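You operate a simulated robot arm through the tools that you are given. There is no shell and no other tool. Be economical: measure what you need, move in short steps, check, and stop when the job is done.

You are at the controls of a simulated two-armed robot. One attempt, no reset.

## Task
Fetch the silver tin cover and set it on top of the lidded tray on the top of the long bench. Take the spares carton from the top of the long bench and leave it on the blanking cover there. Take the steel plug from the rear of the kit table and put it on the top of the parts table. Put the 50 mm setting block from the rear of the kit table on the top of the kit table and the 45 mm setting block on the top shelf of the back trolley. Put the pocket gauge labelled "blue" from the open shelf under the green tray on the top of the parts table and the pocket gauge marked "orange" on the top of the purple trolley. Do these in any order. Set down upright: spares carton, steel plug.

The check looks at the end state, three seconds after you hand in, the way a careful person would. Anything else that was tipped, shoved, dropped, spilled or broken makes it a failure. A push-on lid holds only when it is set on centred and level and pressed home; a screw cap is set on level and turned clockwise until tight.

## Robot
Two 6-joint arms with three-finger grippers on one trunk, on a base that drives. Base frame: it is fixed to the floor where the robot stands at the start and does not move with it; the origin is under the middle of the robot, x ahead of it, y to its left, z up; the surface under the hand at the start is at about z = 0.85. Lengths are in m, angles in degrees, forces in N, time in s.
The left shoulder is at the start at [0.02, 0.17, 1.55], the right one opposite. With the tool pointing down near the work surface each hand reaches from about 0.28 to 0.56 m from the robot's upright axis, wherever it stands, measured 20 degrees to its own side. Places, roughly: blanking cover [0.25, 2.75, 0.75]; lidded tray [0.75, 5.5, 1]; pocket gauge [-5.5, 6.25, 0.75]; setting block [-4.5, 5.5, 1]; silver tin cover [0.75, 0, 1]; spares carton [0.25, 2, 1]; steel plug [-4.5, 5.5, 1]; top of the kit table [-4.8, 5.4, 0.9]; top of the parts table [-3.3, 6.4, 0.8]; top of the purple trolley [-5, 9.4, 0.9]; top shelf of the back trolley [-5.6, 6.3, 1.5]. Payload 2.2 kg a hand.
Tool frame (each hand has its own): the origin (TCP) lies between the finger pads and is the grasp point; the fingertips stand 0.025 m ahead of it; z points along the fingers, y is the line along which they close. The gripper opens to 0.104 m. The gripper's body begins 0.074 m behind the TCP.
Orientation is told as [roll, pitch, yaw] about the base's x, y, z axes, in that order, counted from this pose: with the fingers straight down and closing along the base's y, the tool's x points along the base's -x, its y along +y and its z along -z.

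## Interface
- The arms move only by the tool play_rows. It takes "left_motion", "right_motion" or both (then of equal length, played together; a hand with none holds still); each is a list of rows, each a list of 2 entries, a list of its own where there are three numbers: the shift along the tool's x, y, z in units of 25 mm (1.0 is 25 mm), then the turn, a rotation vector about the tool's x, y, z in units of 5 degrees (1.0 is 5 degrees). In form: [[[tx, ty, tz], [wx, wy, wz]], ...]. A call has 1 to 10 rows; each row shifts and turns the commanded pose from where the row before left it, along the tool's axes as they then stand. "left_gripper" and "right_gripper" are, for a hand that has rows, the finger opening in m, from 0 to 0.104, set as the call begins (left out, the last holds). A call with a number of a shift or a turn outside -1 to 1 is refused whole. A row lasts 0.2 s, in which the tool goes at most 0.05 m and 8.6 degrees; a call with a longer step from one row to the next is refused whole, and so is a gripper value outside its range. Where a pose cannot be reached the arm comes as near as it can. A force on the tool above 40 N (or 10 N above the force at the start of the call, whichever is more), or a blocked arm, ends the call early, and 0.2 s more pass. The fingers move at their own pace and stop on an object; they squeeze with about 43 N. The grip force told is the motor's: it shows also when the fingers shut on nothing. Time passes only in rows, and 0.2 s behind the last, so rows that do not move let the fingers close. It gives the time, the measured TCP pose, the force on the tool (base axes), the opening and the grip force at its end, in the units of the frame above (readings bear some noise), with the torque about the TCP (base axes, N m) and any sound that the robot's microphone picked up.
- Cameras (640 x 400 px; columns grow to the right, rows downward): "scene" is now at [0.1557, 0.0047, 1.4383]; the picture's right is [0.07, -1.00, 0.00], its down [-0.62, -0.04, -0.78] and it looks along [0.78, 0.05, -0.62] (base axes); focal length 258 px, centre (320, 200). "left" rides on the left gripper at [0.082, -0.003, -0.104] in its tool frame; the picture's right is [0.04, 1.00, 0.00], its down [-0.75, 0.03, -0.66] and it looks along [-0.66, 0.03, 0.75] (tool axes); focal length 256 px, centre (320, 200). "right" rides on the right gripper at [0.082, 0.003, -0.104] in its tool frame; the picture's right is [-0.04, 1.00, 0.00], its down [-0.75, -0.03, -0.66] and it looks along [-0.66, -0.03, 0.75] (tool axes); focal length 256 px, centre (320, 200). There is no depth. A picture from a camera that has moved, and an enlarged one, comes with that camera's place and axes in the base frame and with its lens.
- grab_frame(camera): a new picture of that camera. The clock stands still meanwhile.
- raise_lower(by): slides the trunk up (or, below 0, down) by that many m; the arms and the scene camera ride with it, the base frame stays. It gives what a move gives, with no picture.
- roll_base(legs): drives the robot by 1 to 6 legs, each [ahead, left, turn to the left] in m, m and degrees, along the robot's own axes; the way and the turn of a leg run together, so that a leg with both is an arc; at most 1.5 m and 180 degrees a leg. The arms and the cameras ride along, it lands a little off, and it stops where it bumps. It gives what a move gives.
- head_to(pan, tilt): turns the head with the scene camera to pan (to the left, within 60 degrees either way) and tilt (down, from -29 to 69), counted from straight ahead of the robot. It gives what a move gives.
- inspect(camera, box): a new picture of the part [left, top, right, bottom] of that camera's present view, enlarged. The clock stands still meanwhile.
- close_job(): hands the job in; it is judged then, once.

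Work in short steps. Places have to be worked out from the pictures, the camera data and where the tool is seen: move nearer, look again, correct. Check each grasp and each placing, and mend what went wrong. You have 207 turns and 210 pictures in all, those below and enlarged ones among them. Open the grippers and draw the arms clear of the work before you hand the job in, unless the task says otherwise; then end with one line.

The tools are called after "Emit:" as a command line: name --argument value ..., lists and objects as JSON in quotes. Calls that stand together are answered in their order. play_rows: Moves the arms, as the interface text tells. Its arguments: {"type":"object","properties":{"left_motion":{"type":"array","items":{"type":"array"}},"left_gripper":{"type":"number"},"right_motion":{"type":"array","items":{"type":"array"}},"right_gripper":{"type":"number"}},"required":[]} The other tools are called the same way: raise_lower (by) slides the trunk up or down; roll_base (legs) drives the base; head_to (pan, tilt) turns the head that bears the scene camera; grab_frame (camera) takes a picture; inspect (camera, box) takes an enlarged picture of a part of a camera's view; close_job () hands the job in.

At the start:

```text
time_s: 0.0
left_ee_pos: [0.5796, 0.1741, 1.1537]
left_ee_rot: [-0.1, 0.0, 0.0]
left_force: [0.3, -0.5, 0.6]
left_wrist_torque: [-0.02, 0.01, 0.02]
left_gripper_width: 0.104
left_grasp_force: 0.0
right_ee_pos: [0.4591, -0.1867, 1.131]
right_ee_rot: [-0.1, 0.0, 0.0]
right_force: [0.3, -0.2, -1.0]
right_wrist_torque: [0.0, -0.01, -0.03]
right_gripper_width: 0.104
right_grasp_force: 0.0
trunk travel left (down, up): [-0.742, 0.0]
robot x, y, heading: [-0.0011, 0.0004, -0.1]
head pan, tilt: [3.8, 38.3]
```

scene: 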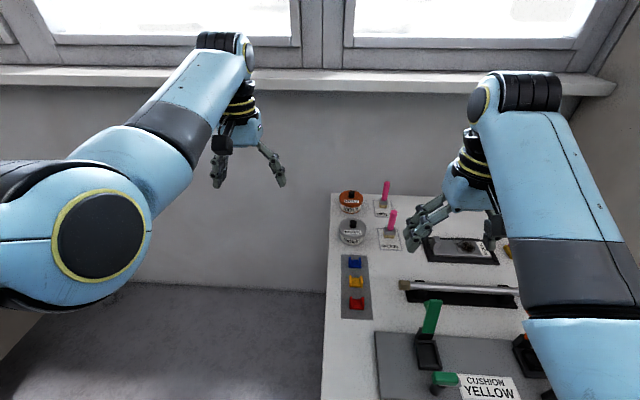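
right: 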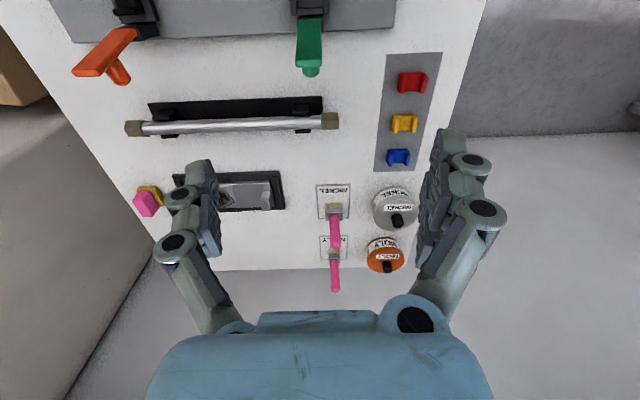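
left: 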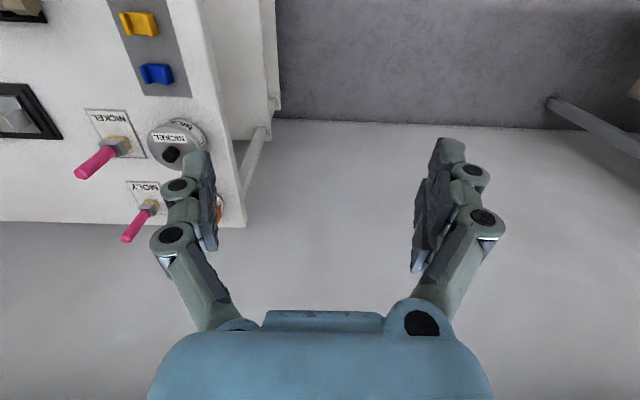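

The pictures show a panel bench with knobs and levers; I look around for the silver tin cover first.

Emit:
inspect --camera "scene" --box '[310, 170, 560, 400]'

Emit:
head_to --pan -30 --tilt 38

Emit:
grab_frame --camera "scene"

Emit:
head_to --pan 55 --tilt 25

Emit:
grab_frame --camera "scene"

```text
1.74 times, centred on (435, 285) of scene
camera zoom: at [0.1557, 0.0047, 1.4383], right [0.07, -1.0, 0.0], down [-0.62, -0.04, -0.78], along [0.78, 0.05, -0.62], focal length 449 px, centre (120, 52)
```

zoom: 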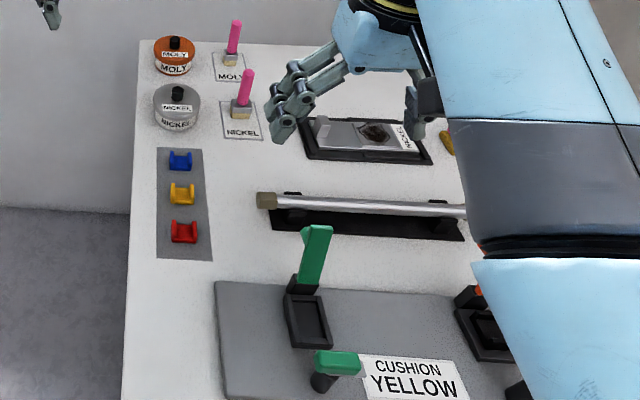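

```text
time_s: 1.0
left_ee_pos: [0.5801, 0.1747, 1.154]
left_ee_rot: [-0.1, 0.0, 0.2]
left_force: [-0.4, -0.5, 0.5]
left_wrist_torque: [-0.01, -0.02, 0.0]
left_gripper_width: 0.1039
left_grasp_force: 0.0
right_ee_pos: [0.4596, -0.1873, 1.1293]
right_ee_rot: [0.0, 0.0, 0.1]
right_force: [0.5, 1.1, -0.1]
right_wrist_torque: [0.01, 0.01, 0.0]
right_gripper_width: 0.1039
right_grasp_force: 0.1
trunk travel left (down, up): [-0.742, 0.0]
robot x, y, heading: [0.0009, 0.001, 0.3]
head pan, tilt: [-30.0, 38.0]
```

```text
205 pictures are left
camera scene: at [0.1445, -0.0441, 1.4388], right [-0.5, -0.87, 0.0], down [-0.53, 0.31, -0.79], along [0.68, -0.39, -0.62], focal length 258 px, centre (320, 200)
```

scene: 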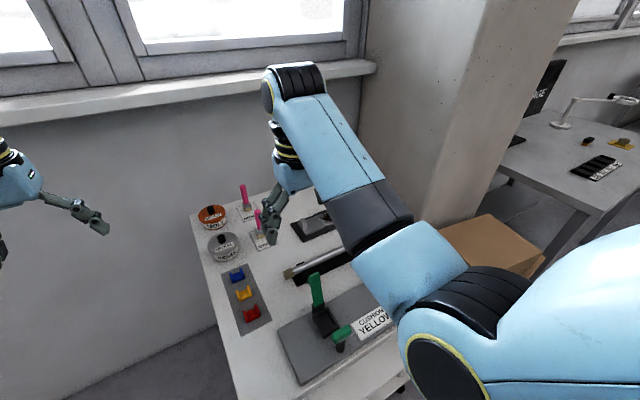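

```text
time_s: 2.6
left_ee_pos: [0.5808, 0.1742, 1.1544]
left_ee_rot: [-0.1, 0.1, 0.1]
left_force: [-0.4, -0.1, 0.3]
left_wrist_torque: [0.04, 0.01, -0.01]
left_gripper_width: 0.1044
left_grasp_force: 0.0
right_ee_pos: [0.4608, -0.1863, 1.1295]
right_ee_rot: [0.0, 0.0, 0.0]
right_force: [-0.7, -0.5, -0.2]
right_wrist_torque: [-0.02, 0.0, 0.0]
right_gripper_width: 0.104
right_grasp_force: 0.2
trunk travel left (down, up): [-0.742, 0.0]
robot x, y, heading: [-0.0016, 0.0002, -0.1]
head pan, tilt: [55.0, 25.0]
```

```text
204 pictures are left
camera scene: at [0.1227, 0.0744, 1.4591], right [0.82, -0.57, 0.0], down [-0.24, -0.35, -0.91], along [0.52, 0.74, -0.42], focal length 258 px, centre (320, 200)
```

scene: 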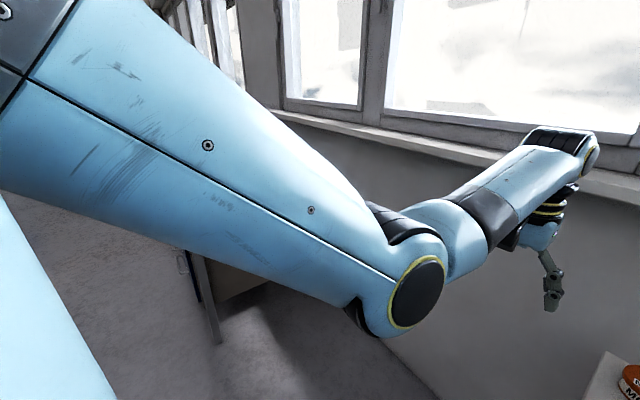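

The silver cover (NICKEL, black knob) sits near [0.70, -0.06]. I look closer at it with the right camera and down at the floor area to plan the base.

Emit:
inspect --camera "right" --box '[310, 160, 430, 290]'

Emit:
head_to --pan 0 --tilt 68

Emit:
grab_frame --camera "scene"

```text
3.08 times, centred on (370, 225) of right
camera zoom: at [0.3782, -0.1837, 1.2348], right [0.04, 1.0, 0.0], down [0.75, -0.03, 0.66], along [0.66, -0.03, -0.75], focal length 788 px, centre (166, 123)
```

zoom: 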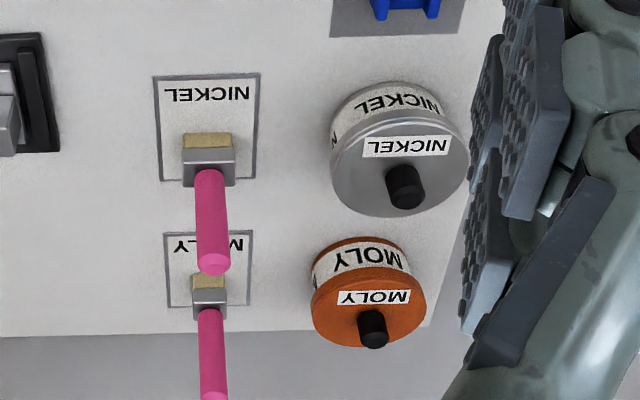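

```text
time_s: 3.8
left_ee_pos: [0.5813, 0.1732, 1.1541]
left_ee_rot: [-0.1, 0.0, 0.1]
left_force: [-0.1, 0.0, -0.1]
left_wrist_torque: [-0.01, -0.03, -0.01]
left_gripper_width: 0.104
left_grasp_force: 0.1
right_ee_pos: [0.461, -0.1864, 1.1308]
right_ee_rot: [0.1, 0.0, 0.0]
right_force: [-0.3, 0.2, -0.2]
right_wrist_torque: [-0.03, 0.03, 0.02]
right_gripper_width: 0.104
right_grasp_force: 0.0
trunk travel left (down, up): [-0.742, 0.0]
robot x, y, heading: [0.0009, 0.0005, -0.2]
head pan, tilt: [0.0, 68.0]
```

```text
202 pictures are left
camera scene: at [0.1267, -0.0009, 1.4004], right [0.0, -1.0, 0.0], down [-0.93, 0.0, -0.37], along [0.37, 0.0, -0.93], focal length 258 px, centre (320, 200)
```

scene: 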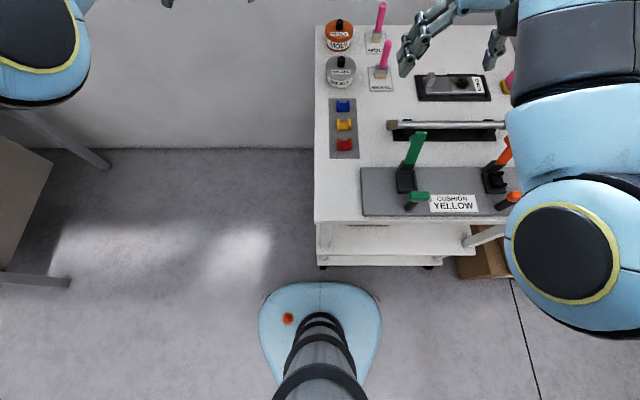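

The bench's left side is free floor and the cover is ~0.08 m wide with a black knob. I pull the left arm in, then drive beside the bench's left end, turned right.

Emit:
play_rows --left_motion '[[[1, 0, 0], [0, 0, 0]], [[1, 0, 0], [0, 0, 0]], [[1, 0, 0], [0, 0, 0]], [[1, 0, 0], [0, 0, 0]], [[1, 0, 0], [0, 0, 0]], [[1, 0, 0], [0, 0, 0]], [[1, 0, 0], [0, 0, 0]], [[1, 0, 0], [0, 0, 0]]]'

Emit:
roll_base --legs '[[0, 0.38, 0], [0.38, 0, 0], [0, 0, -35]]'

Emit:
head_to --pan -20 --tilt 50

Emit:
grab_frame --camera "scene"

Emit:
grab_frame --camera "right"

```text
time_s: 5.8
left_ee_pos: [0.4003, 0.2193, 1.1237]
left_ee_rot: [6.6, -1.0, 1.0]
left_force: [1.1, 0.3, 0.6]
left_wrist_torque: [0.0, 0.03, -0.01]
left_gripper_width: 0.1039
left_grasp_force: 0.1
left hand out of reach, approached as far as the arm can: row 4, 5, 6, 7, 8
right_ee_pos: [0.4618, -0.186, 1.1296]
right_ee_rot: [0.0, 0.2, 0.0]
right_force: [0.7, -0.6, -0.9]
right_wrist_torque: [0.01, 0.05, -0.02]
right_gripper_width: 0.1037
right_grasp_force: 0.1
trunk travel left (down, up): [-0.742, 0.0]
robot x, y, heading: [-0.0062, -0.001, 0.0]
head pan, tilt: [0.0, 68.0]
stopped in row 8 (left hand): the arm was blocked; the commanded pose is now the measured one
```

```text
time_s: 11.9
left_ee_pos: [0.8338, 0.3294, 1.1241]
left_ee_rot: [6.4, -1.1, -34.2]
left_force: [-0.5, 0.4, 0.3]
left_wrist_torque: [0.0, 0.01, -0.02]
left_gripper_width: 0.1039
left_grasp_force: 0.1
right_ee_pos: [0.6514, -0.038, 1.1304]
right_ee_rot: [-0.1, 0.0, -35.0]
right_force: [-0.3, 0.0, 0.5]
right_wrist_torque: [0.02, 0.0, -0.02]
right_gripper_width: 0.104
right_grasp_force: 0.1
trunk travel left (down, up): [-0.742, 0.0]
robot x, y, heading: [0.3839, 0.377, -35.2]
head pan, tilt: [0.0, 68.0]
```

```text
time_s: 12.7
left_ee_pos: [0.8347, 0.3299, 1.1238]
left_ee_rot: [6.5, -1.1, -34.3]
left_force: [0.1, 0.1, 0.6]
left_wrist_torque: [-0.01, -0.04, 0.0]
left_gripper_width: 0.104
left_grasp_force: 0.1
right_ee_pos: [0.6514, -0.037, 1.1295]
right_ee_rot: [0.1, 0.1, -35.1]
right_force: [0.7, -0.4, 0.0]
right_wrist_torque: [0.02, -0.02, 0.01]
right_gripper_width: 0.1037
right_grasp_force: 0.1
trunk travel left (down, up): [-0.742, 0.0]
robot x, y, heading: [0.3816, 0.3831, -34.9]
head pan, tilt: [-20.0, 50.0]
```

```text
201 pictures are left
camera scene: at [0.4838, 0.275, 1.4216], right [-0.82, -0.57, 0.0], down [-0.44, 0.63, -0.64], along [0.37, -0.53, -0.77], focal length 258 px, centre (320, 200)
```

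scene: 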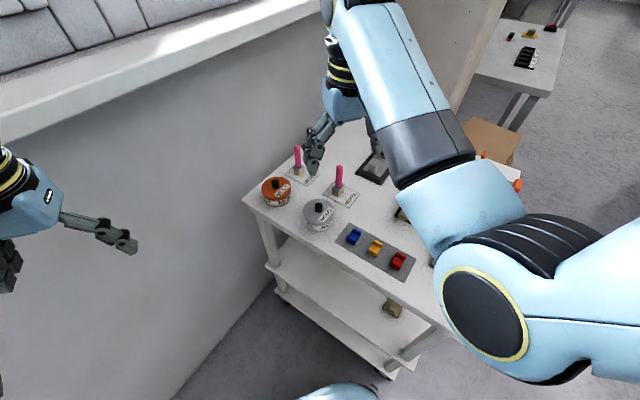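

```text
200 pictures are left
camera right: at [0.5866, 0.0114, 1.2347], right [0.61, 0.79, 0.0], down [0.6, -0.46, 0.66], along [0.52, -0.4, -0.75], focal length 256 px, centre (320, 200)
```

right: 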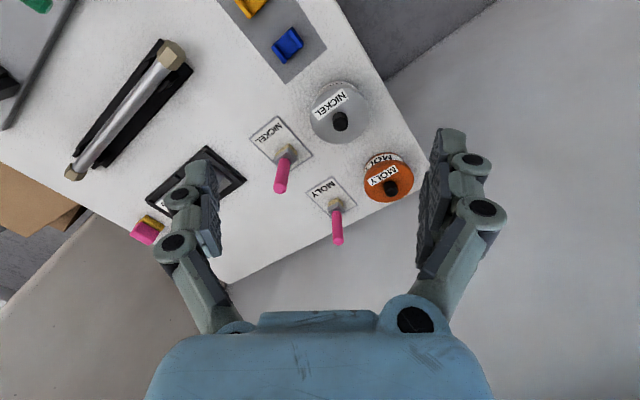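

Triangulated: knob at about [0.725, -0.063, 0.89]. I move the right hand above it and part way down with a narrower opening, then look again.

Emit:
play_rows --right_motion '[[[-0.5, 0.14, 0.8], [0, 0, 0]], [[-0.5, 0.14, 0.8], [0, 0, 0]], [[-0.5, 0.14, 0.8], [0, 0, 0]], [[-0.5, 0.14, 0.8], [0, 0, 0]], [[-0.5, 0.14, 0.8], [0, 0, 0]], [[-0.5, 0.14, 0.8], [0, 0, 0]]]' --right_gripper 0.05

Emit:
grab_frame --camera "right"

Emit:
inspect --camera "scene" --box '[220, 120, 420, 280]'

```text
time_s: 14.1
left_ee_pos: [0.8346, 0.3298, 1.1246]
left_ee_rot: [6.4, -1.1, -34.2]
left_force: [-0.4, 0.1, 0.3]
left_wrist_torque: [0.01, 0.02, 0.01]
left_gripper_width: 0.1042
left_grasp_force: 0.2
right_ee_pos: [0.7266, -0.0632, 1.0112]
right_ee_rot: [-0.1, 0.0, -35.1]
right_force: [-0.4, -0.2, -0.3]
right_wrist_torque: [0.0, 0.02, -0.02]
right_gripper_width: 0.0496
right_grasp_force: 0.1
trunk travel left (down, up): [-0.742, 0.0]
robot x, y, heading: [0.3814, 0.3801, -35.2]
head pan, tilt: [-20.0, 50.0]
```

```text
199 pictures are left
camera right: at [0.6606, -0.0144, 1.1146], right [0.61, 0.79, 0.0], down [0.6, -0.46, 0.66], along [0.52, -0.4, -0.75], focal length 256 px, centre (320, 200)
```

right: 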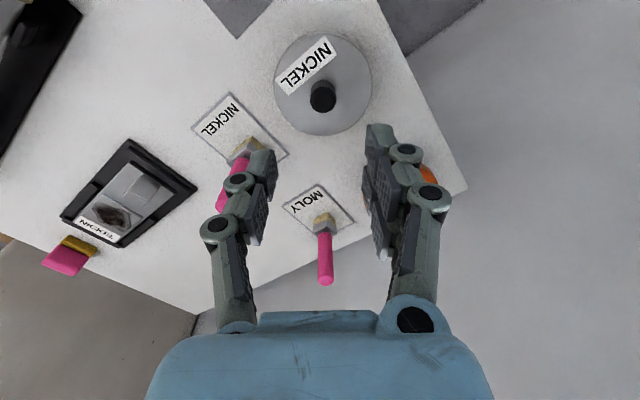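

```text
2.50 times, centred on (320, 200) of scene
camera zoom: at [0.4844, 0.2744, 1.4215], right [-0.82, -0.57, 0.0], down [-0.44, 0.63, -0.64], along [0.37, -0.53, -0.77], focal length 646 px, centre (320, 200)
```

zoom: 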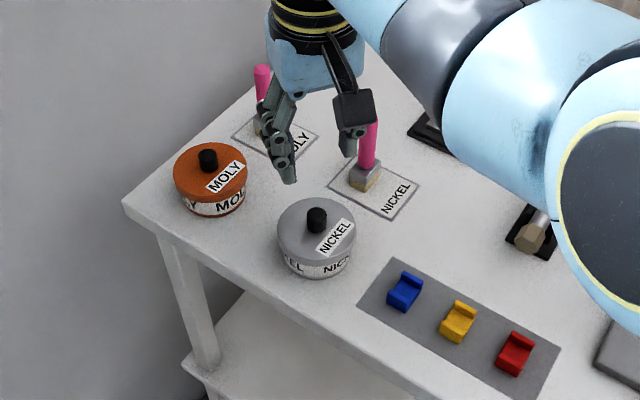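

Both views agree the knob is right under the TCP (~[0.726,-0.064]). I go straight down to put the tips near knob-top height and look.

Emit:
play_rows --right_motion '[[[0, 0, 1], [0, 0, 0]], [[0, 0, 1], [0, 0, 0]], [[0, 0, 1], [0, 0, 0]]]'

Emit:
grab_frame --camera "right"

Emit:
inspect --camera "scene" --box '[260, 150, 380, 240]'

```text
time_s: 14.9
left_ee_pos: [0.8359, 0.3293, 1.1247]
left_ee_rot: [6.6, -1.1, -34.1]
left_force: [-0.2, 0.9, -0.8]
left_wrist_torque: [-0.03, 0.04, 0.0]
left_gripper_width: 0.1039
left_grasp_force: 0.1
right_ee_pos: [0.7254, -0.0649, 0.9338]
right_ee_rot: [0.0, 0.0, -35.2]
right_force: [-0.5, -0.8, 0.6]
right_wrist_torque: [-0.02, -0.01, -0.02]
right_gripper_width: 0.0502
right_grasp_force: 0.1
trunk travel left (down, up): [-0.742, 0.0]
robot x, y, heading: [0.3838, 0.3831, -35.2]
head pan, tilt: [-20.0, 50.0]
```

```text
197 pictures are left
camera right: at [0.6603, -0.0153, 1.039], right [0.61, 0.79, 0.0], down [0.6, -0.46, 0.66], along [0.52, -0.4, -0.75], focal length 256 px, centre (320, 200)
```

right: 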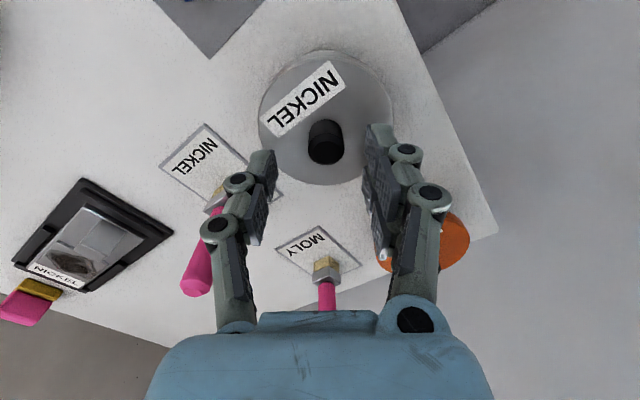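

```text
4.44 times, centred on (320, 195) of scene
camera zoom: at [0.4844, 0.2743, 1.4215], right [-0.82, -0.57, 0.0], down [-0.44, 0.63, -0.64], along [0.37, -0.53, -0.77], focal length 1148 px, centre (320, 222)
```

zoom: 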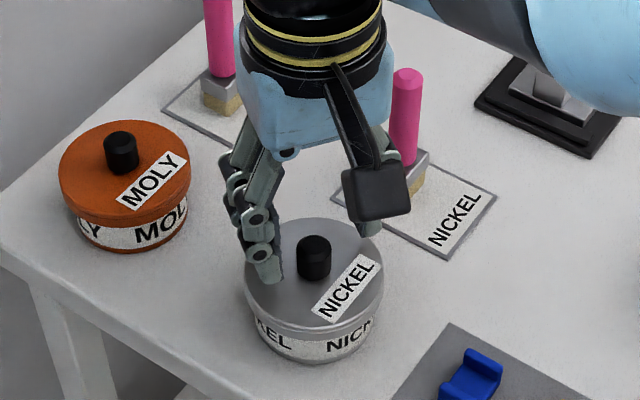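

Knob top is ~z 0.904, cover top ~0.88, hand well aligned. I lower 18 mm and close.

Emit:
play_rows --right_motion '[[[-0.06, 0, 0.4], [0, 0, 0]], [[0, 0, 0.35], [0, 0, 0]], [[0, 0, 0], [0, 0, 0]]]'

Emit:
play_rows --right_motion '[[[0, 0, 0], [0, 0, 0]], [[0, 0, 0], [0, 0, 0]], [[0, 0, 0], [0, 0, 0]]]' --right_gripper 0

Emit:
grab_frame --camera "right"

```text
time_s: 15.7
left_ee_pos: [0.8348, 0.3299, 1.1239]
left_ee_rot: [6.6, -1.0, -34.1]
left_force: [0.2, 0.5, -0.5]
left_wrist_torque: [0.0, 0.03, -0.01]
left_gripper_width: 0.104
left_grasp_force: 0.1
right_ee_pos: [0.7195, -0.0622, 0.9205]
right_ee_rot: [0.0, 0.0, -35.0]
right_force: [0.0, -0.3, -0.1]
right_wrist_torque: [0.0, 0.02, 0.01]
right_gripper_width: 0.0499
right_grasp_force: 0.0
right hand out of reach, approached as far as the arm can: row 1, 2
trunk travel left (down, up): [-0.742, 0.0]
robot x, y, heading: [0.3796, 0.3781, -34.8]
head pan, tilt: [-20.0, 50.0]
```

```text
time_s: 16.5
left_ee_pos: [0.8345, 0.3309, 1.1259]
left_ee_rot: [6.6, -1.2, -34.2]
left_force: [-0.7, 0.0, 0.3]
left_wrist_torque: [-0.01, -0.01, 0.01]
left_gripper_width: 0.104
left_grasp_force: 0.0
right_ee_pos: [0.7214, -0.0601, 0.9232]
right_ee_rot: [0.1, 0.1, -35.1]
right_force: [6.3, 10.8, -3.1]
right_wrist_torque: [0.3, -0.19, -0.05]
right_gripper_width: 0.0195
right_grasp_force: 43.2
trunk travel left (down, up): [-0.742, 0.0]
robot x, y, heading: [0.3812, 0.3822, -35.2]
head pan, tilt: [-20.0, 50.0]
```

```text
195 pictures are left
camera right: at [0.6558, -0.0103, 1.0262], right [0.61, 0.79, 0.0], down [0.6, -0.46, 0.66], along [0.52, -0.4, -0.76], focal length 256 px, centre (320, 200)
```

right: 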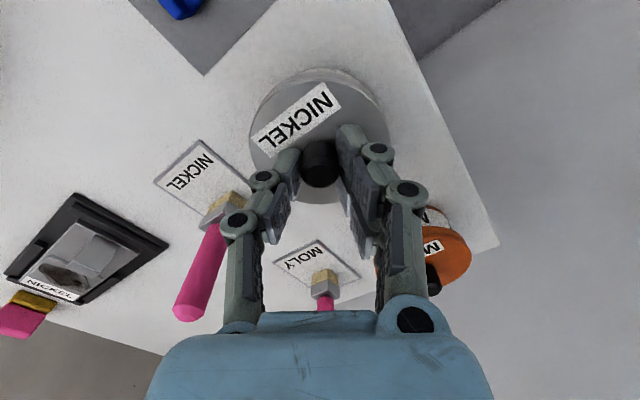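

Gripped the knob (19.5 mm). I lift slowly and look whether the cover comes off the tin.

Emit:
play_rows --right_motion '[[[0, 0, -0.2], [0, 0, 0]], [[0, 0, -0.3], [0, 0, 0]], [[0, 0, -0.5], [0, 0, 0]], [[0, 0, -1], [0, 0, 0]]]'

Emit:
grab_frame --camera "right"

Emit:
inspect --camera "scene" --box '[260, 150, 380, 240]'

```text
time_s: 17.5
left_ee_pos: [0.8347, 0.329, 1.1246]
left_ee_rot: [6.5, -1.1, -34.2]
left_force: [-0.6, -1.0, -0.4]
left_wrist_torque: [-0.04, -0.03, -0.02]
left_gripper_width: 0.104
left_grasp_force: 0.0
right_ee_pos: [0.7178, -0.0626, 0.9734]
right_ee_rot: [-0.1, -0.1, -35.1]
right_force: [-0.8, -0.2, -0.2]
right_wrist_torque: [-0.01, -0.03, 0.04]
right_gripper_width: 0.0002
right_grasp_force: 28.3
trunk travel left (down, up): [-0.742, 0.0]
robot x, y, heading: [0.3844, 0.3795, -35.1]
head pan, tilt: [-20.0, 50.0]
```

```text
194 pictures are left
camera right: at [0.6532, -0.0126, 1.0774], right [0.61, 0.79, 0.0], down [0.6, -0.46, 0.66], along [0.52, -0.4, -0.75], focal length 256 px, centre (320, 200)
```

right: 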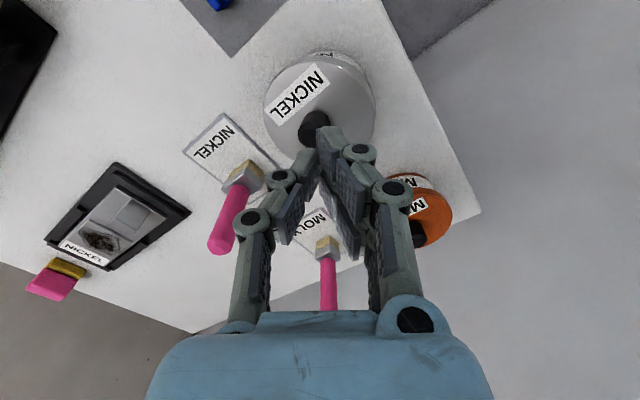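

```text
4.44 times, centred on (320, 195) of scene
camera zoom: at [0.4831, 0.2751, 1.4217], right [-0.82, -0.57, 0.0], down [-0.44, 0.63, -0.64], along [0.37, -0.53, -0.77], focal length 1148 px, centre (320, 222)
```

zoom: 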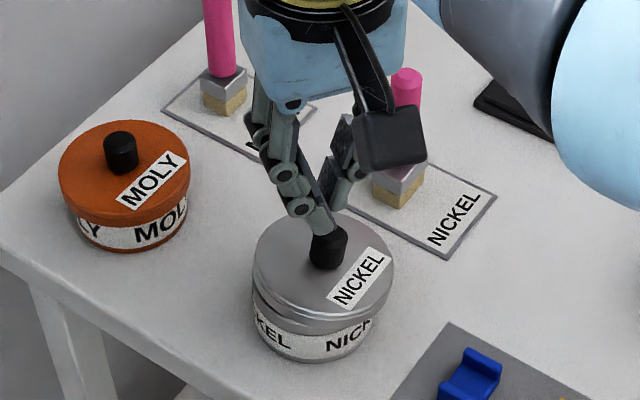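

The cover came loose and sits slightly tilted on the tin, but the fingers slipped for lack of downward reach. I lift the hand, lower the trunk for more reach, and regrasp deeper.

Emit:
play_rows --right_motion '[[[0, 0, -1], [0, 0, 0]], [[0, 0, -1], [0, 0, 0]], [[0, 0, -1], [0, 0, 0]], [[0, 0, -1], [0, 0, 0]], [[0, 0, -1], [0, 0, 0]], [[0, 0, -1], [0, 0, 0]], [[0, 0, -1], [0, 0, 0]]]' --right_gripper 0.05

Emit:
raise_lower --by -0.17

Emit:
grab_frame --camera "right"

Emit:
inspect --camera "scene" --box '[220, 120, 420, 280]'

```text
time_s: 19.1
left_ee_pos: [0.8352, 0.3298, 1.1245]
left_ee_rot: [6.4, -1.1, -34.2]
left_force: [0.5, -0.5, -0.1]
left_wrist_torque: [0.01, 0.02, -0.03]
left_gripper_width: 0.104
left_grasp_force: 0.0
right_ee_pos: [0.7174, -0.0623, 1.1478]
right_ee_rot: [0.1, -0.1, -35.1]
right_force: [-0.6, -0.1, -0.1]
right_wrist_torque: [-0.01, 0.0, 0.04]
right_gripper_width: 0.0502
right_grasp_force: 0.0
trunk travel left (down, up): [-0.742, 0.0]
robot x, y, heading: [0.3811, 0.3775, -35.0]
head pan, tilt: [-20.0, 50.0]
```

```text
time_s: 21.1
left_ee_pos: [0.8342, 0.3304, 0.9557]
left_ee_rot: [6.6, -1.1, -34.2]
left_force: [-0.1, 0.2, 0.1]
left_wrist_torque: [0.0, 0.03, 0.0]
left_gripper_width: 0.1039
left_grasp_force: 0.1
right_ee_pos: [0.7188, -0.0624, 0.9775]
right_ee_rot: [0.0, 0.0, -35.1]
right_force: [0.6, -0.4, 0.1]
right_wrist_torque: [0.01, 0.0, 0.01]
right_gripper_width: 0.05
right_grasp_force: 0.1
trunk travel left (down, up): [-0.572, 0.17]
robot x, y, heading: [0.385, 0.3789, -35.1]
head pan, tilt: [-20.0, 50.0]
```

```text
192 pictures are left
camera right: at [0.6542, -0.0128, 1.0821], right [0.61, 0.79, 0.0], down [0.6, -0.46, 0.66], along [0.52, -0.4, -0.75], focal length 256 px, centre (320, 200)
```

right: 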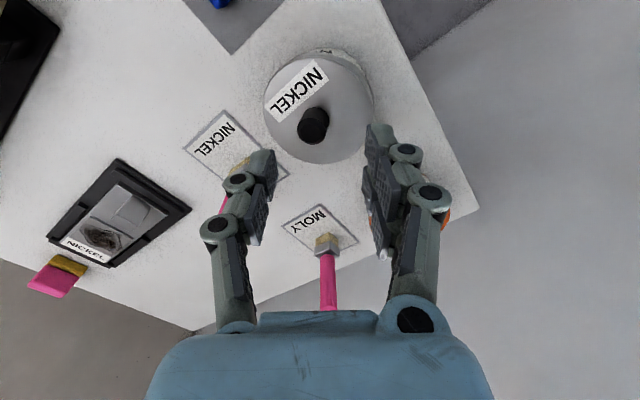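

```text
2.50 times, centred on (320, 200) of scene
camera zoom: at [0.4842, 0.2745, 1.2512], right [-0.82, -0.57, 0.0], down [-0.44, 0.63, -0.64], along [0.37, -0.53, -0.77], focal length 646 px, centre (320, 200)
```

zoom: 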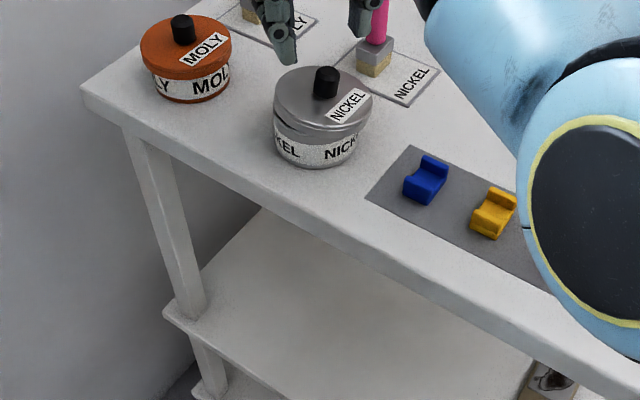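

Cover tilted, knob around [0.718,-0.067]. I correct ~5 mm sideways and descend to a lower grip, then close.

Emit:
play_rows --right_motion '[[[-0.1, -0.2, 0.8], [0, 0, 0]], [[0, 0, 0.8], [0, 0, 0]], [[0, 0, 0.5], [0, 0, 0]], [[0, 0, 0.3], [0, 0, 0]]]'

Emit:
grab_frame --camera "right"

Emit:
inspect --camera "scene" --box '[260, 110, 380, 200]'

```text
time_s: 22.1
left_ee_pos: [0.8334, 0.3321, 0.956]
left_ee_rot: [6.7, -1.2, -34.1]
left_force: [0.6, 0.0, 0.3]
left_wrist_torque: [0.04, 0.03, -0.02]
left_gripper_width: 0.1042
left_grasp_force: 0.1
right_ee_pos: [0.7232, -0.0666, 0.9272]
right_ee_rot: [0.3, -0.8, -35.0]
right_force: [-6.4, 3.3, 30.3]
right_wrist_torque: [0.47, -0.07, -0.02]
right_gripper_width: 0.0315
right_grasp_force: 16.5
trunk travel left (down, up): [-0.572, 0.17]
robot x, y, heading: [0.3821, 0.3808, -35.2]
head pan, tilt: [-20.0, 50.0]
stopped in row 4 (right hand): the force on the tool passed its limit at 44 N (the readings are from after the stop); the commanded pose is now the measured one
```

```text
190 pictures are left
camera right: at [0.6566, -0.0172, 1.031], right [0.61, 0.8, 0.01], down [0.59, -0.45, 0.67], along [0.53, -0.4, -0.74], focal length 256 px, centre (320, 200)
```

right: 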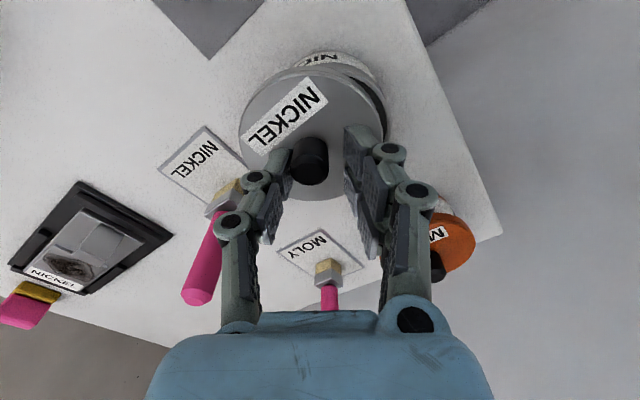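

```text
4.44 times, centred on (320, 155) of scene
camera zoom: at [0.4832, 0.2764, 1.2516], right [-0.82, -0.57, 0.0], down [-0.44, 0.63, -0.64], along [0.37, -0.53, -0.77], focal length 1148 px, centre (320, 400)
```

zoom: 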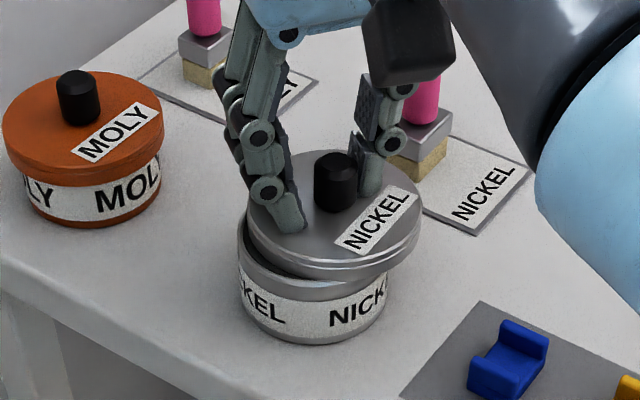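

Tips now rest on the cover around the knob; I ease up 2-3 mm and close fully.

Emit:
play_rows --right_motion '[[[0, 0, -0.1], [0, 0, 0]], [[0, 0, 0], [0, 0, 0]]]' --right_gripper 0.04

Emit:
play_rows --right_motion '[[[0, 0, 0], [0, 0, 0]], [[0, 0, 0], [0, 0, 0]], [[0, 0, 0], [0, 0, 0]], [[0, 0, 0], [0, 0, 0]]]' --right_gripper 0

Emit:
play_rows --right_motion '[[[0, 0, -0.3], [0, 0, 0]], [[0, 0, -0.5], [0, 0, 0]], [[0, 0, -1], [0, 0, 0]]]'

Emit:
grab_frame --camera "right"

Emit:
inspect --camera "scene" --box '[240, 80, 400, 200]'

```text
time_s: 22.7
left_ee_pos: [0.8348, 0.3313, 0.954]
left_ee_rot: [6.7, -1.3, -34.2]
left_force: [0.0, 0.2, 0.1]
left_wrist_torque: [0.02, -0.01, 0.02]
left_gripper_width: 0.1039
left_grasp_force: 0.0
right_ee_pos: [0.7227, -0.0682, 0.9258]
right_ee_rot: [0.2, -0.5, -35.1]
right_force: [2.1, -0.9, 12.4]
right_wrist_torque: [0.19, -0.09, -0.01]
right_gripper_width: 0.0416
right_grasp_force: 2.0
trunk travel left (down, up): [-0.572, 0.17]
robot x, y, heading: [0.3845, 0.3731, -34.9]
head pan, tilt: [-20.0, 50.0]
```

```text
time_s: 23.7
left_ee_pos: [0.8339, 0.3321, 0.9563]
left_ee_rot: [6.7, -1.3, -34.2]
left_force: [0.0, 0.1, 1.0]
left_wrist_torque: [0.01, -0.02, 0.01]
left_gripper_width: 0.1041
left_grasp_force: 0.1
right_ee_pos: [0.7225, -0.0686, 0.929]
right_ee_rot: [0.2, -0.8, -35.1]
right_force: [-4.6, -9.2, 28.4]
right_wrist_torque: [0.27, 0.3, 0.1]
right_gripper_width: 0.0192
right_grasp_force: 42.6
trunk travel left (down, up): [-0.572, 0.17]
robot x, y, heading: [0.3827, 0.3814, -35.1]
head pan, tilt: [-20.0, 50.0]
```

```text
time_s: 24.5
left_ee_pos: [0.8363, 0.3312, 0.9551]
left_ee_rot: [6.7, -1.1, -34.3]
left_force: [0.0, -0.6, -0.5]
left_wrist_torque: [0.01, 0.01, 0.0]
left_gripper_width: 0.1042
left_grasp_force: 0.0
right_ee_pos: [0.723, -0.0673, 0.9718]
right_ee_rot: [0.4, -0.5, -34.9]
right_force: [0.8, -0.4, -0.3]
right_wrist_torque: [-0.01, 0.0, -0.01]
right_gripper_width: 0.0193
right_grasp_force: 42.9
trunk travel left (down, up): [-0.572, 0.17]
robot x, y, heading: [0.3839, 0.3784, -35.0]
head pan, tilt: [-20.0, 50.0]
```

```text
188 pictures are left
camera right: at [0.6566, -0.0175, 1.0744], right [0.61, 0.8, 0.01], down [0.59, -0.46, 0.66], along [0.53, -0.4, -0.75], focal length 256 px, centre (320, 200)
```

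right: 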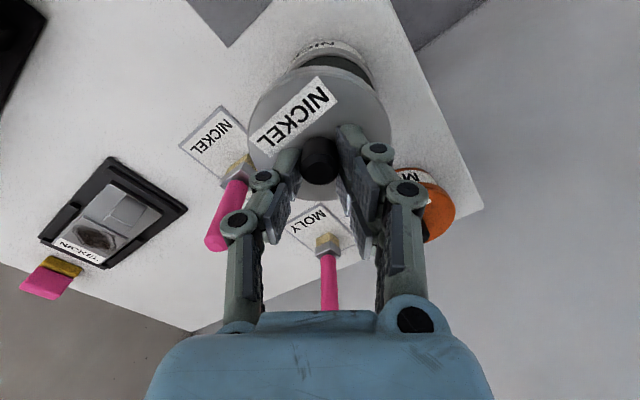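

```text
3.33 times, centred on (320, 140) of scene
camera zoom: at [0.4846, 0.2748, 1.251], right [-0.82, -0.57, 0.0], down [-0.44, 0.63, -0.64], along [0.37, -0.53, -0.77], focal length 861 px, centre (320, 400)
```

zoom: 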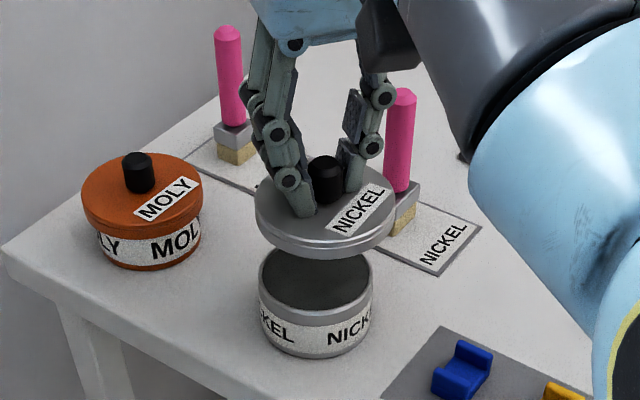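

Cover is held level, tin left undisturbed. I raise the trunk, back away from the bench, turn to face +y and look at the long bench.

Emit:
raise_lower --by 0.17

Emit:
roll_base --legs '[[-0.51, -0.11, 0], [0, 0, 125]]'

Emit:
head_to --pan 0 --tilt 20

Emit:
grab_frame --camera "scene"

```text
time_s: 26.4
left_ee_pos: [0.8351, 0.3309, 1.1228]
left_ee_rot: [6.6, -1.2, -34.1]
left_force: [-0.6, -0.5, -0.6]
left_wrist_torque: [0.0, 0.0, 0.01]
left_gripper_width: 0.1039
left_grasp_force: 0.0
right_ee_pos: [0.7223, -0.0668, 1.1399]
right_ee_rot: [0.3, -0.5, -35.0]
right_force: [0.7, -0.5, -0.8]
right_wrist_torque: [0.02, 0.0, -0.02]
right_gripper_width: 0.0193
right_grasp_force: 43.2
trunk travel left (down, up): [-0.742, 0.0]
robot x, y, heading: [0.3825, 0.3829, -35.3]
head pan, tilt: [-20.0, 50.0]
```

```text
time_s: 34.6
left_ee_pos: [-0.3198, 0.9874, 1.1249]
left_ee_rot: [6.6, -1.2, 90.5]
left_force: [0.0, -0.3, 0.3]
left_wrist_torque: [0.0, -0.01, 0.0]
left_gripper_width: 0.1037
left_grasp_force: 0.0
right_ee_pos: [0.0728, 1.1207, 1.1406]
right_ee_rot: [0.3, -0.6, 89.6]
right_force: [-0.4, 0.2, -1.6]
right_wrist_torque: [0.01, -0.01, -0.02]
right_gripper_width: 0.0192
right_grasp_force: 43.1
trunk travel left (down, up): [-0.742, 0.0]
robot x, y, heading: [-0.0992, 0.5907, 89.4]
head pan, tilt: [-20.0, 50.0]
```

```text
time_s: 35.6
left_ee_pos: [-0.319, 0.9856, 1.1246]
left_ee_rot: [6.6, -1.2, 90.5]
left_force: [-0.7, -0.6, -0.5]
left_wrist_torque: [0.02, 0.0, 0.0]
left_gripper_width: 0.1037
left_grasp_force: 0.1
right_ee_pos: [0.0732, 1.1205, 1.14]
right_ee_rot: [0.3, -0.7, 89.7]
right_force: [-0.5, -0.7, -0.8]
right_wrist_torque: [0.03, 0.01, 0.01]
right_gripper_width: 0.0192
right_grasp_force: 42.8
trunk travel left (down, up): [-0.742, 0.0]
robot x, y, heading: [-0.1007, 0.5867, 89.4]
head pan, tilt: [0.0, 20.0]
```

```text
186 pictures are left
camera scene: at [-0.1017, 0.7499, 1.4671], right [1.0, -0.01, 0.0], down [0.0, -0.34, -0.94], along [0.01, 0.94, -0.34], focal length 258 px, centre (320, 200)
```

scene: 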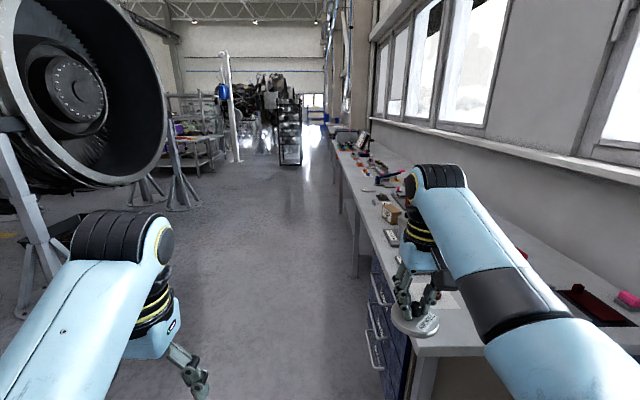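

The long bench runs along the window wall, carton just ahead. I zoom in along the bench before driving.

Emit:
inspect --camera "scene" --box '[320, 110, 520, 260]'

Emit:
roll_base --legs '[[0.9, 0.15, 0]]'

Emit:
head_to --pan -40 --tilt 25

Emit:
grab_frame --camera "scene"

```text
2.67 times, centred on (420, 185) of scene
camera zoom: at [-0.1017, 0.7499, 1.4671], right [1.0, -0.01, 0.0], down [0.0, -0.34, -0.94], along [0.01, 0.94, -0.34], focal length 689 px, centre (53, 240)
```

zoom: 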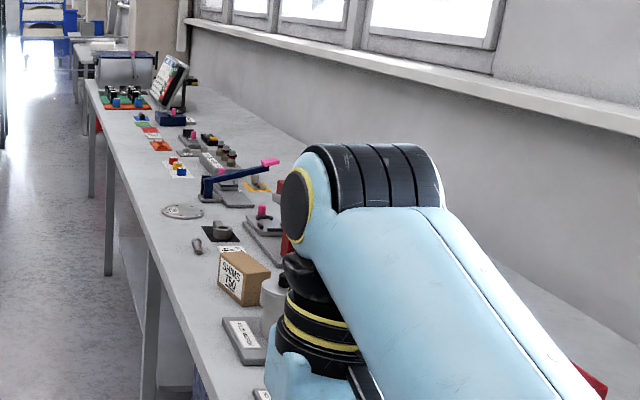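

```text
time_s: 40.4
left_ee_pos: [-0.4565, 1.8879, 1.124]
left_ee_rot: [6.6, -1.2, 90.1]
left_force: [0.8, -0.6, 0.1]
left_wrist_torque: [0.01, -0.02, 0.03]
left_gripper_width: 0.1039
left_grasp_force: 0.1
right_ee_pos: [-0.0639, 2.0192, 1.1419]
right_ee_rot: [0.3, -0.5, 89.1]
right_force: [0.2, 0.6, -1.0]
right_wrist_torque: [0.01, -0.01, 0.01]
right_gripper_width: 0.0192
right_grasp_force: 42.7
trunk travel left (down, up): [-0.742, 0.0]
robot x, y, heading: [-0.2413, 1.4816, 88.4]
head pan, tilt: [0.0, 20.0]
```

```text
time_s: 41.5
left_ee_pos: [-0.4558, 1.8889, 1.1228]
left_ee_rot: [6.7, -1.2, 90.0]
left_force: [0.4, -0.3, -0.6]
left_wrist_torque: [-0.01, -0.02, 0.01]
left_gripper_width: 0.1038
left_grasp_force: 0.0
right_ee_pos: [-0.0639, 2.0181, 1.1404]
right_ee_rot: [0.3, -0.5, 89.1]
right_force: [0.4, 0.2, 0.0]
right_wrist_torque: [0.0, -0.01, 0.0]
right_gripper_width: 0.0192
right_grasp_force: 42.7
trunk travel left (down, up): [-0.742, 0.0]
robot x, y, heading: [-0.2441, 1.4898, 88.7]
head pan, tilt: [-40.0, 25.0]
```

```text
184 pictures are left
camera scene: at [-0.182, 1.626, 1.4591], right [0.76, -0.66, 0.0], down [-0.28, -0.32, -0.91], along [0.59, 0.68, -0.42], focal length 258 px, centre (320, 200)
```

scene: 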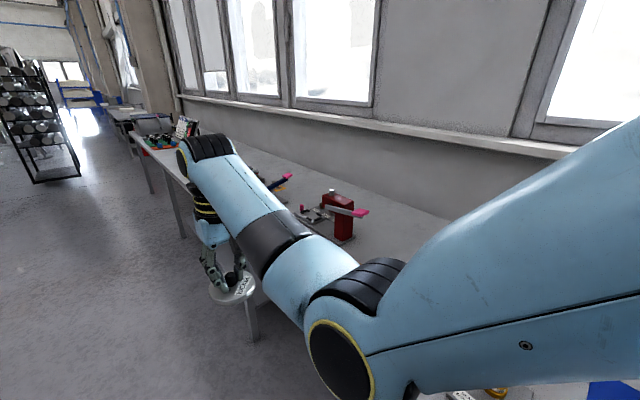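

I raise and tuck the right hand with the cover, then turn to face the bench near the carton.

Emit:
play_rows --right_motion '[[[0.6, 0, -0.8], [0, 0, 0]], [[0.6, 0, -0.8], [0, 0, 0]], [[0.6, 0, -0.8], [0, 0, 0]], [[0.6, 0, -0.8], [0, 0, 0]], [[0.6, 0, -0.8], [0, 0, 0]], [[0.6, 0, -0.8], [0, 0, 0]]]'

Emit:
roll_base --legs '[[0.45, 0.1, 0], [0, 0, -88]]'

Emit:
head_to --pan 10 --tilt 40

Emit:
grab_frame --camera "scene"

Emit:
grab_frame --camera "left"

```text
time_s: 42.9
left_ee_pos: [-0.4554, 1.8873, 1.1248]
left_ee_rot: [6.6, -1.2, 89.9]
left_force: [-0.9, -0.3, -0.5]
left_wrist_torque: [-0.03, -0.01, 0.0]
left_gripper_width: 0.1041
left_grasp_force: 0.0
right_ee_pos: [-0.0777, 1.9878, 1.1691]
right_ee_rot: [-0.2, -1.0, 88.9]
right_force: [0.2, -0.1, -1.6]
right_wrist_torque: [0.01, 0.01, 0.01]
right_gripper_width: 0.019
right_grasp_force: 43.2
right hand out of reach, approached as far as the arm can: row 2, 3, 4, 5, 6
trunk travel left (down, up): [-0.742, 0.0]
robot x, y, heading: [-0.2415, 1.4875, 89.0]
head pan, tilt: [-40.0, 25.0]
```

```text
time_s: 49.4
left_ee_pos: [0.0597, 2.1605, 1.124]
left_ee_rot: [6.6, -1.2, 1.6]
left_force: [-0.8, -0.2, -0.8]
left_wrist_torque: [-0.01, 0.01, 0.01]
left_gripper_width: 0.104
left_grasp_force: 0.1
right_ee_pos: [0.1661, 1.7831, 1.1652]
right_ee_rot: [-0.2, -0.5, 0.5]
right_force: [0.2, 0.4, -0.6]
right_wrist_torque: [-0.03, -0.02, -0.01]
right_gripper_width: 0.0192
right_grasp_force: 42.3
trunk travel left (down, up): [-0.742, 0.0]
robot x, y, heading: [-0.3375, 1.9375, 0.6]
head pan, tilt: [-40.0, 25.0]
```

```text
time_s: 50.6
left_ee_pos: [0.059, 2.159, 1.1247]
left_ee_rot: [6.7, -1.2, 1.5]
left_force: [0.6, 0.3, -1.6]
left_wrist_torque: [-0.01, -0.01, -0.02]
left_gripper_width: 0.1043
left_grasp_force: 0.1
right_ee_pos: [0.167, 1.7824, 1.1653]
right_ee_rot: [-0.4, -0.7, 0.5]
right_force: [0.3, -0.2, -1.2]
right_wrist_torque: [-0.01, 0.02, -0.02]
right_gripper_width: 0.0192
right_grasp_force: 43.0
trunk travel left (down, up): [-0.742, 0.0]
robot x, y, heading: [-0.34, 1.9322, 0.8]
head pan, tilt: [10.0, 40.0]
```

```text
183 pictures are left
camera scene: at [-0.1833, 1.951, 1.4358], right [0.18, -0.98, 0.0], down [-0.63, -0.12, -0.77], along [0.75, 0.14, -0.64], focal length 258 px, centre (320, 200)
```

scene: 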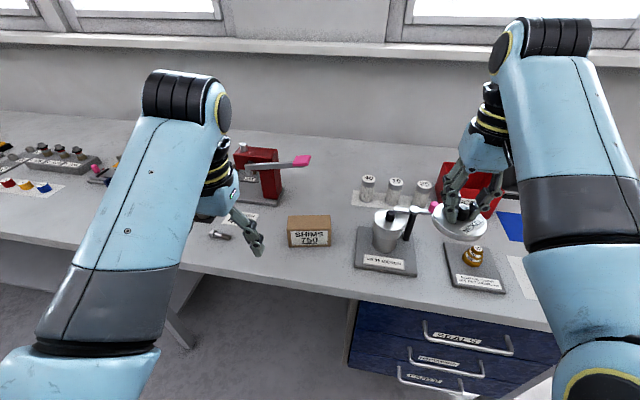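

```text
182 pictures are left
camera left: at [-0.0245, 2.1426, 1.226], right [-0.07, 0.99, 0.11], down [0.74, -0.03, 0.67], along [0.67, 0.13, -0.73], focal length 256 px, centre (320, 200)
```

left: 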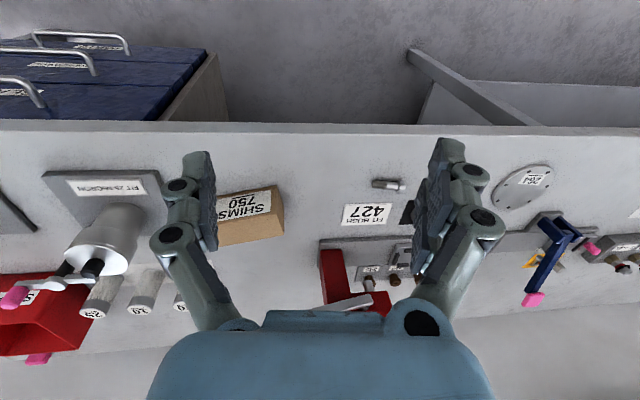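

Carton "SHIMS 750" near [0.30, 2.07]; the blanking cover is the grey disc left of it. I zoom for its dimensions.

Emit:
inspect --camera "scene" --box '[190, 190, 350, 290]'

Emit:
inspect --camera "left" --box '[180, 130, 600, 330]'

```text
4.00 times, centred on (270, 240) of scene
camera zoom: at [-0.1833, 1.951, 1.4358], right [0.18, -0.98, 0.0], down [-0.63, -0.12, -0.77], along [0.75, 0.14, -0.64], focal length 1033 px, centre (520, 40)
```

zoom: 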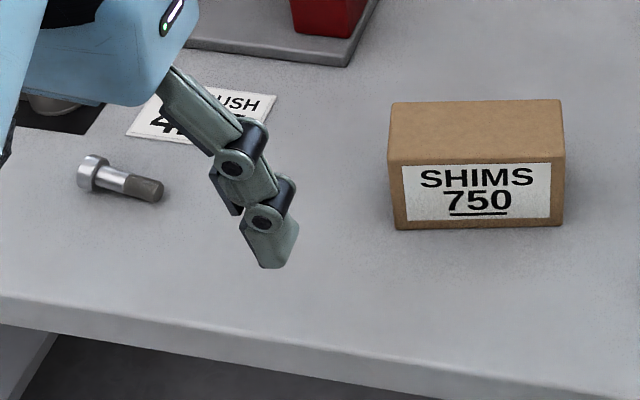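

```text
1.52 times, centred on (390, 230) of left
camera zoom: at [-0.0245, 2.1426, 1.226], right [-0.07, 0.99, 0.11], down [0.74, -0.03, 0.67], along [0.67, 0.13, -0.73], focal length 390 px, centre (213, 154)
```

zoom: 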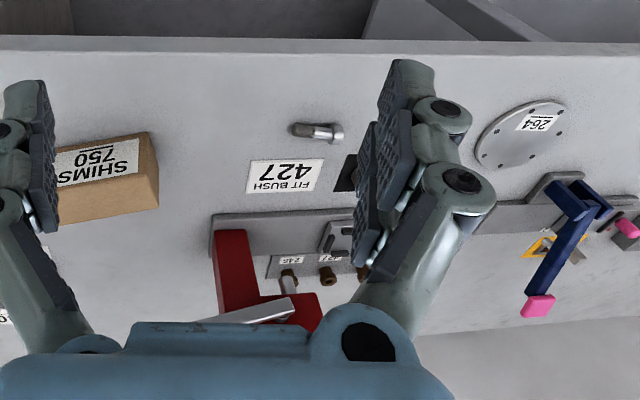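

Carton: ~0.12×0.065×0.067 m, centre ≈[0.32,2.076], long side turned ~12°; blanking disc centre ≈[0.29,2.64]. I drive 0.21 m closer and turn the left hand level and to yaw −78°.

Emit:
roll_base --legs '[[0.21, -0.02, 0]]'

Emit:
play_rows --left_motion '[[[0, 0, 0], [0.7, 0, 1]], [[0, 0, 0], [0.6, 0, 1]], [[0, 0, 0], [0, 0, 1]], [[0, 0, 0], [0, 0, 1]], [[0, 0, 0], [0, 0, 1]], [[0, 0, 0], [0, 0, 1]], [[0, 0, 0], [0, 0, 1]], [[0, 0, 0], [0, 0, 1]]]'

```text
time_s: 52.2
left_ee_pos: [0.2684, 2.1437, 1.1238]
left_ee_rot: [6.6, -1.0, 1.7]
left_force: [-0.2, -0.5, 0.4]
left_wrist_torque: [0.03, 0.05, 0.03]
left_gripper_width: 0.1043
left_grasp_force: 0.0
right_ee_pos: [0.3775, 1.7672, 1.1647]
right_ee_rot: [-0.2, -0.6, 0.7]
right_force: [0.9, 0.1, -0.8]
right_wrist_torque: [0.04, 0.01, 0.0]
right_gripper_width: 0.0193
right_grasp_force: 43.2
trunk travel left (down, up): [-0.742, 0.0]
robot x, y, heading: [-0.1254, 1.9208, 0.5]
head pan, tilt: [10.0, 40.0]
```

```text
time_s: 54.0
left_ee_pos: [0.2699, 2.1417, 1.1154]
left_ee_rot: [0.6, -0.4, -38.3]
left_force: [-0.3, -0.3, 0.5]
left_wrist_torque: [0.0, -0.03, -0.01]
left_gripper_width: 0.104
left_grasp_force: 0.0
left hand out of reach, approached as far as the arm can: row 1, 2
right_ee_pos: [0.3779, 1.7652, 1.1648]
right_ee_rot: [-0.4, -0.6, 0.5]
right_force: [-0.3, -0.1, 0.0]
right_wrist_torque: [0.0, 0.01, 0.02]
right_gripper_width: 0.0194
right_grasp_force: 43.4
trunk travel left (down, up): [-0.742, 0.0]
robot x, y, heading: [-0.1287, 1.9165, 0.9]
head pan, tilt: [10.0, 40.0]
```

Rotation works; I finish it to −78°.

Emit:
play_rows --left_motion '[[[0, 0, 0], [0, 0, 1]], [[0, 0, 0], [0, 0, 1]], [[0, 0, 0], [0, 0, 1]], [[0, 0, 0], [0, 0, 1]], [[0, 0, 0], [0, 0, 1]], [[0, 0, 0], [0, 0, 1]], [[0, 0, 0], [0, 0, 1]], [[0, 0, 0], [0, 0, 1]]]'

Emit:
grab_frame --camera "left"

Emit:
grab_frame --camera "scene"

```text
time_s: 55.8
left_ee_pos: [0.2702, 2.1421, 1.1151]
left_ee_rot: [0.6, 0.0, -78.3]
left_force: [-0.3, -0.6, 0.3]
left_wrist_torque: [0.05, -0.01, 0.01]
left_gripper_width: 0.104
left_grasp_force: 0.2
right_ee_pos: [0.3777, 1.7657, 1.1647]
right_ee_rot: [-0.4, -0.7, 0.5]
right_force: [-0.7, -0.7, -1.3]
right_wrist_torque: [0.01, -0.01, 0.01]
right_gripper_width: 0.019
right_grasp_force: 43.2
trunk travel left (down, up): [-0.742, 0.0]
robot x, y, heading: [-0.1252, 1.919, 0.9]
head pan, tilt: [10.0, 40.0]
```

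```text
179 pictures are left
camera left: at [0.2495, 2.2202, 1.219], right [0.97, 0.24, 0.01], down [0.17, -0.73, 0.66], along [0.17, -0.63, -0.75], focal length 256 px, centre (320, 200)
```

left: 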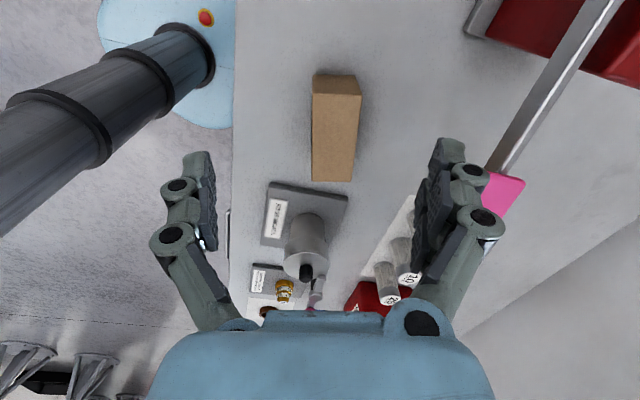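

```text
178 pictures are left
camera scene: at [0.0267, 1.9339, 1.4358], right [0.19, -0.98, 0.0], down [-0.63, -0.12, -0.77], along [0.75, 0.14, -0.64], focal length 258 px, centre (320, 200)
```

scene: 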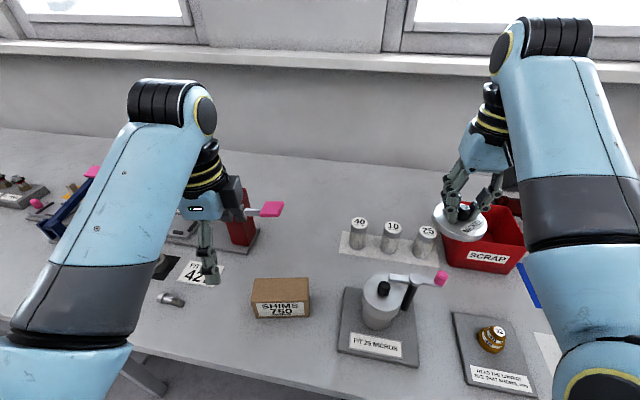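

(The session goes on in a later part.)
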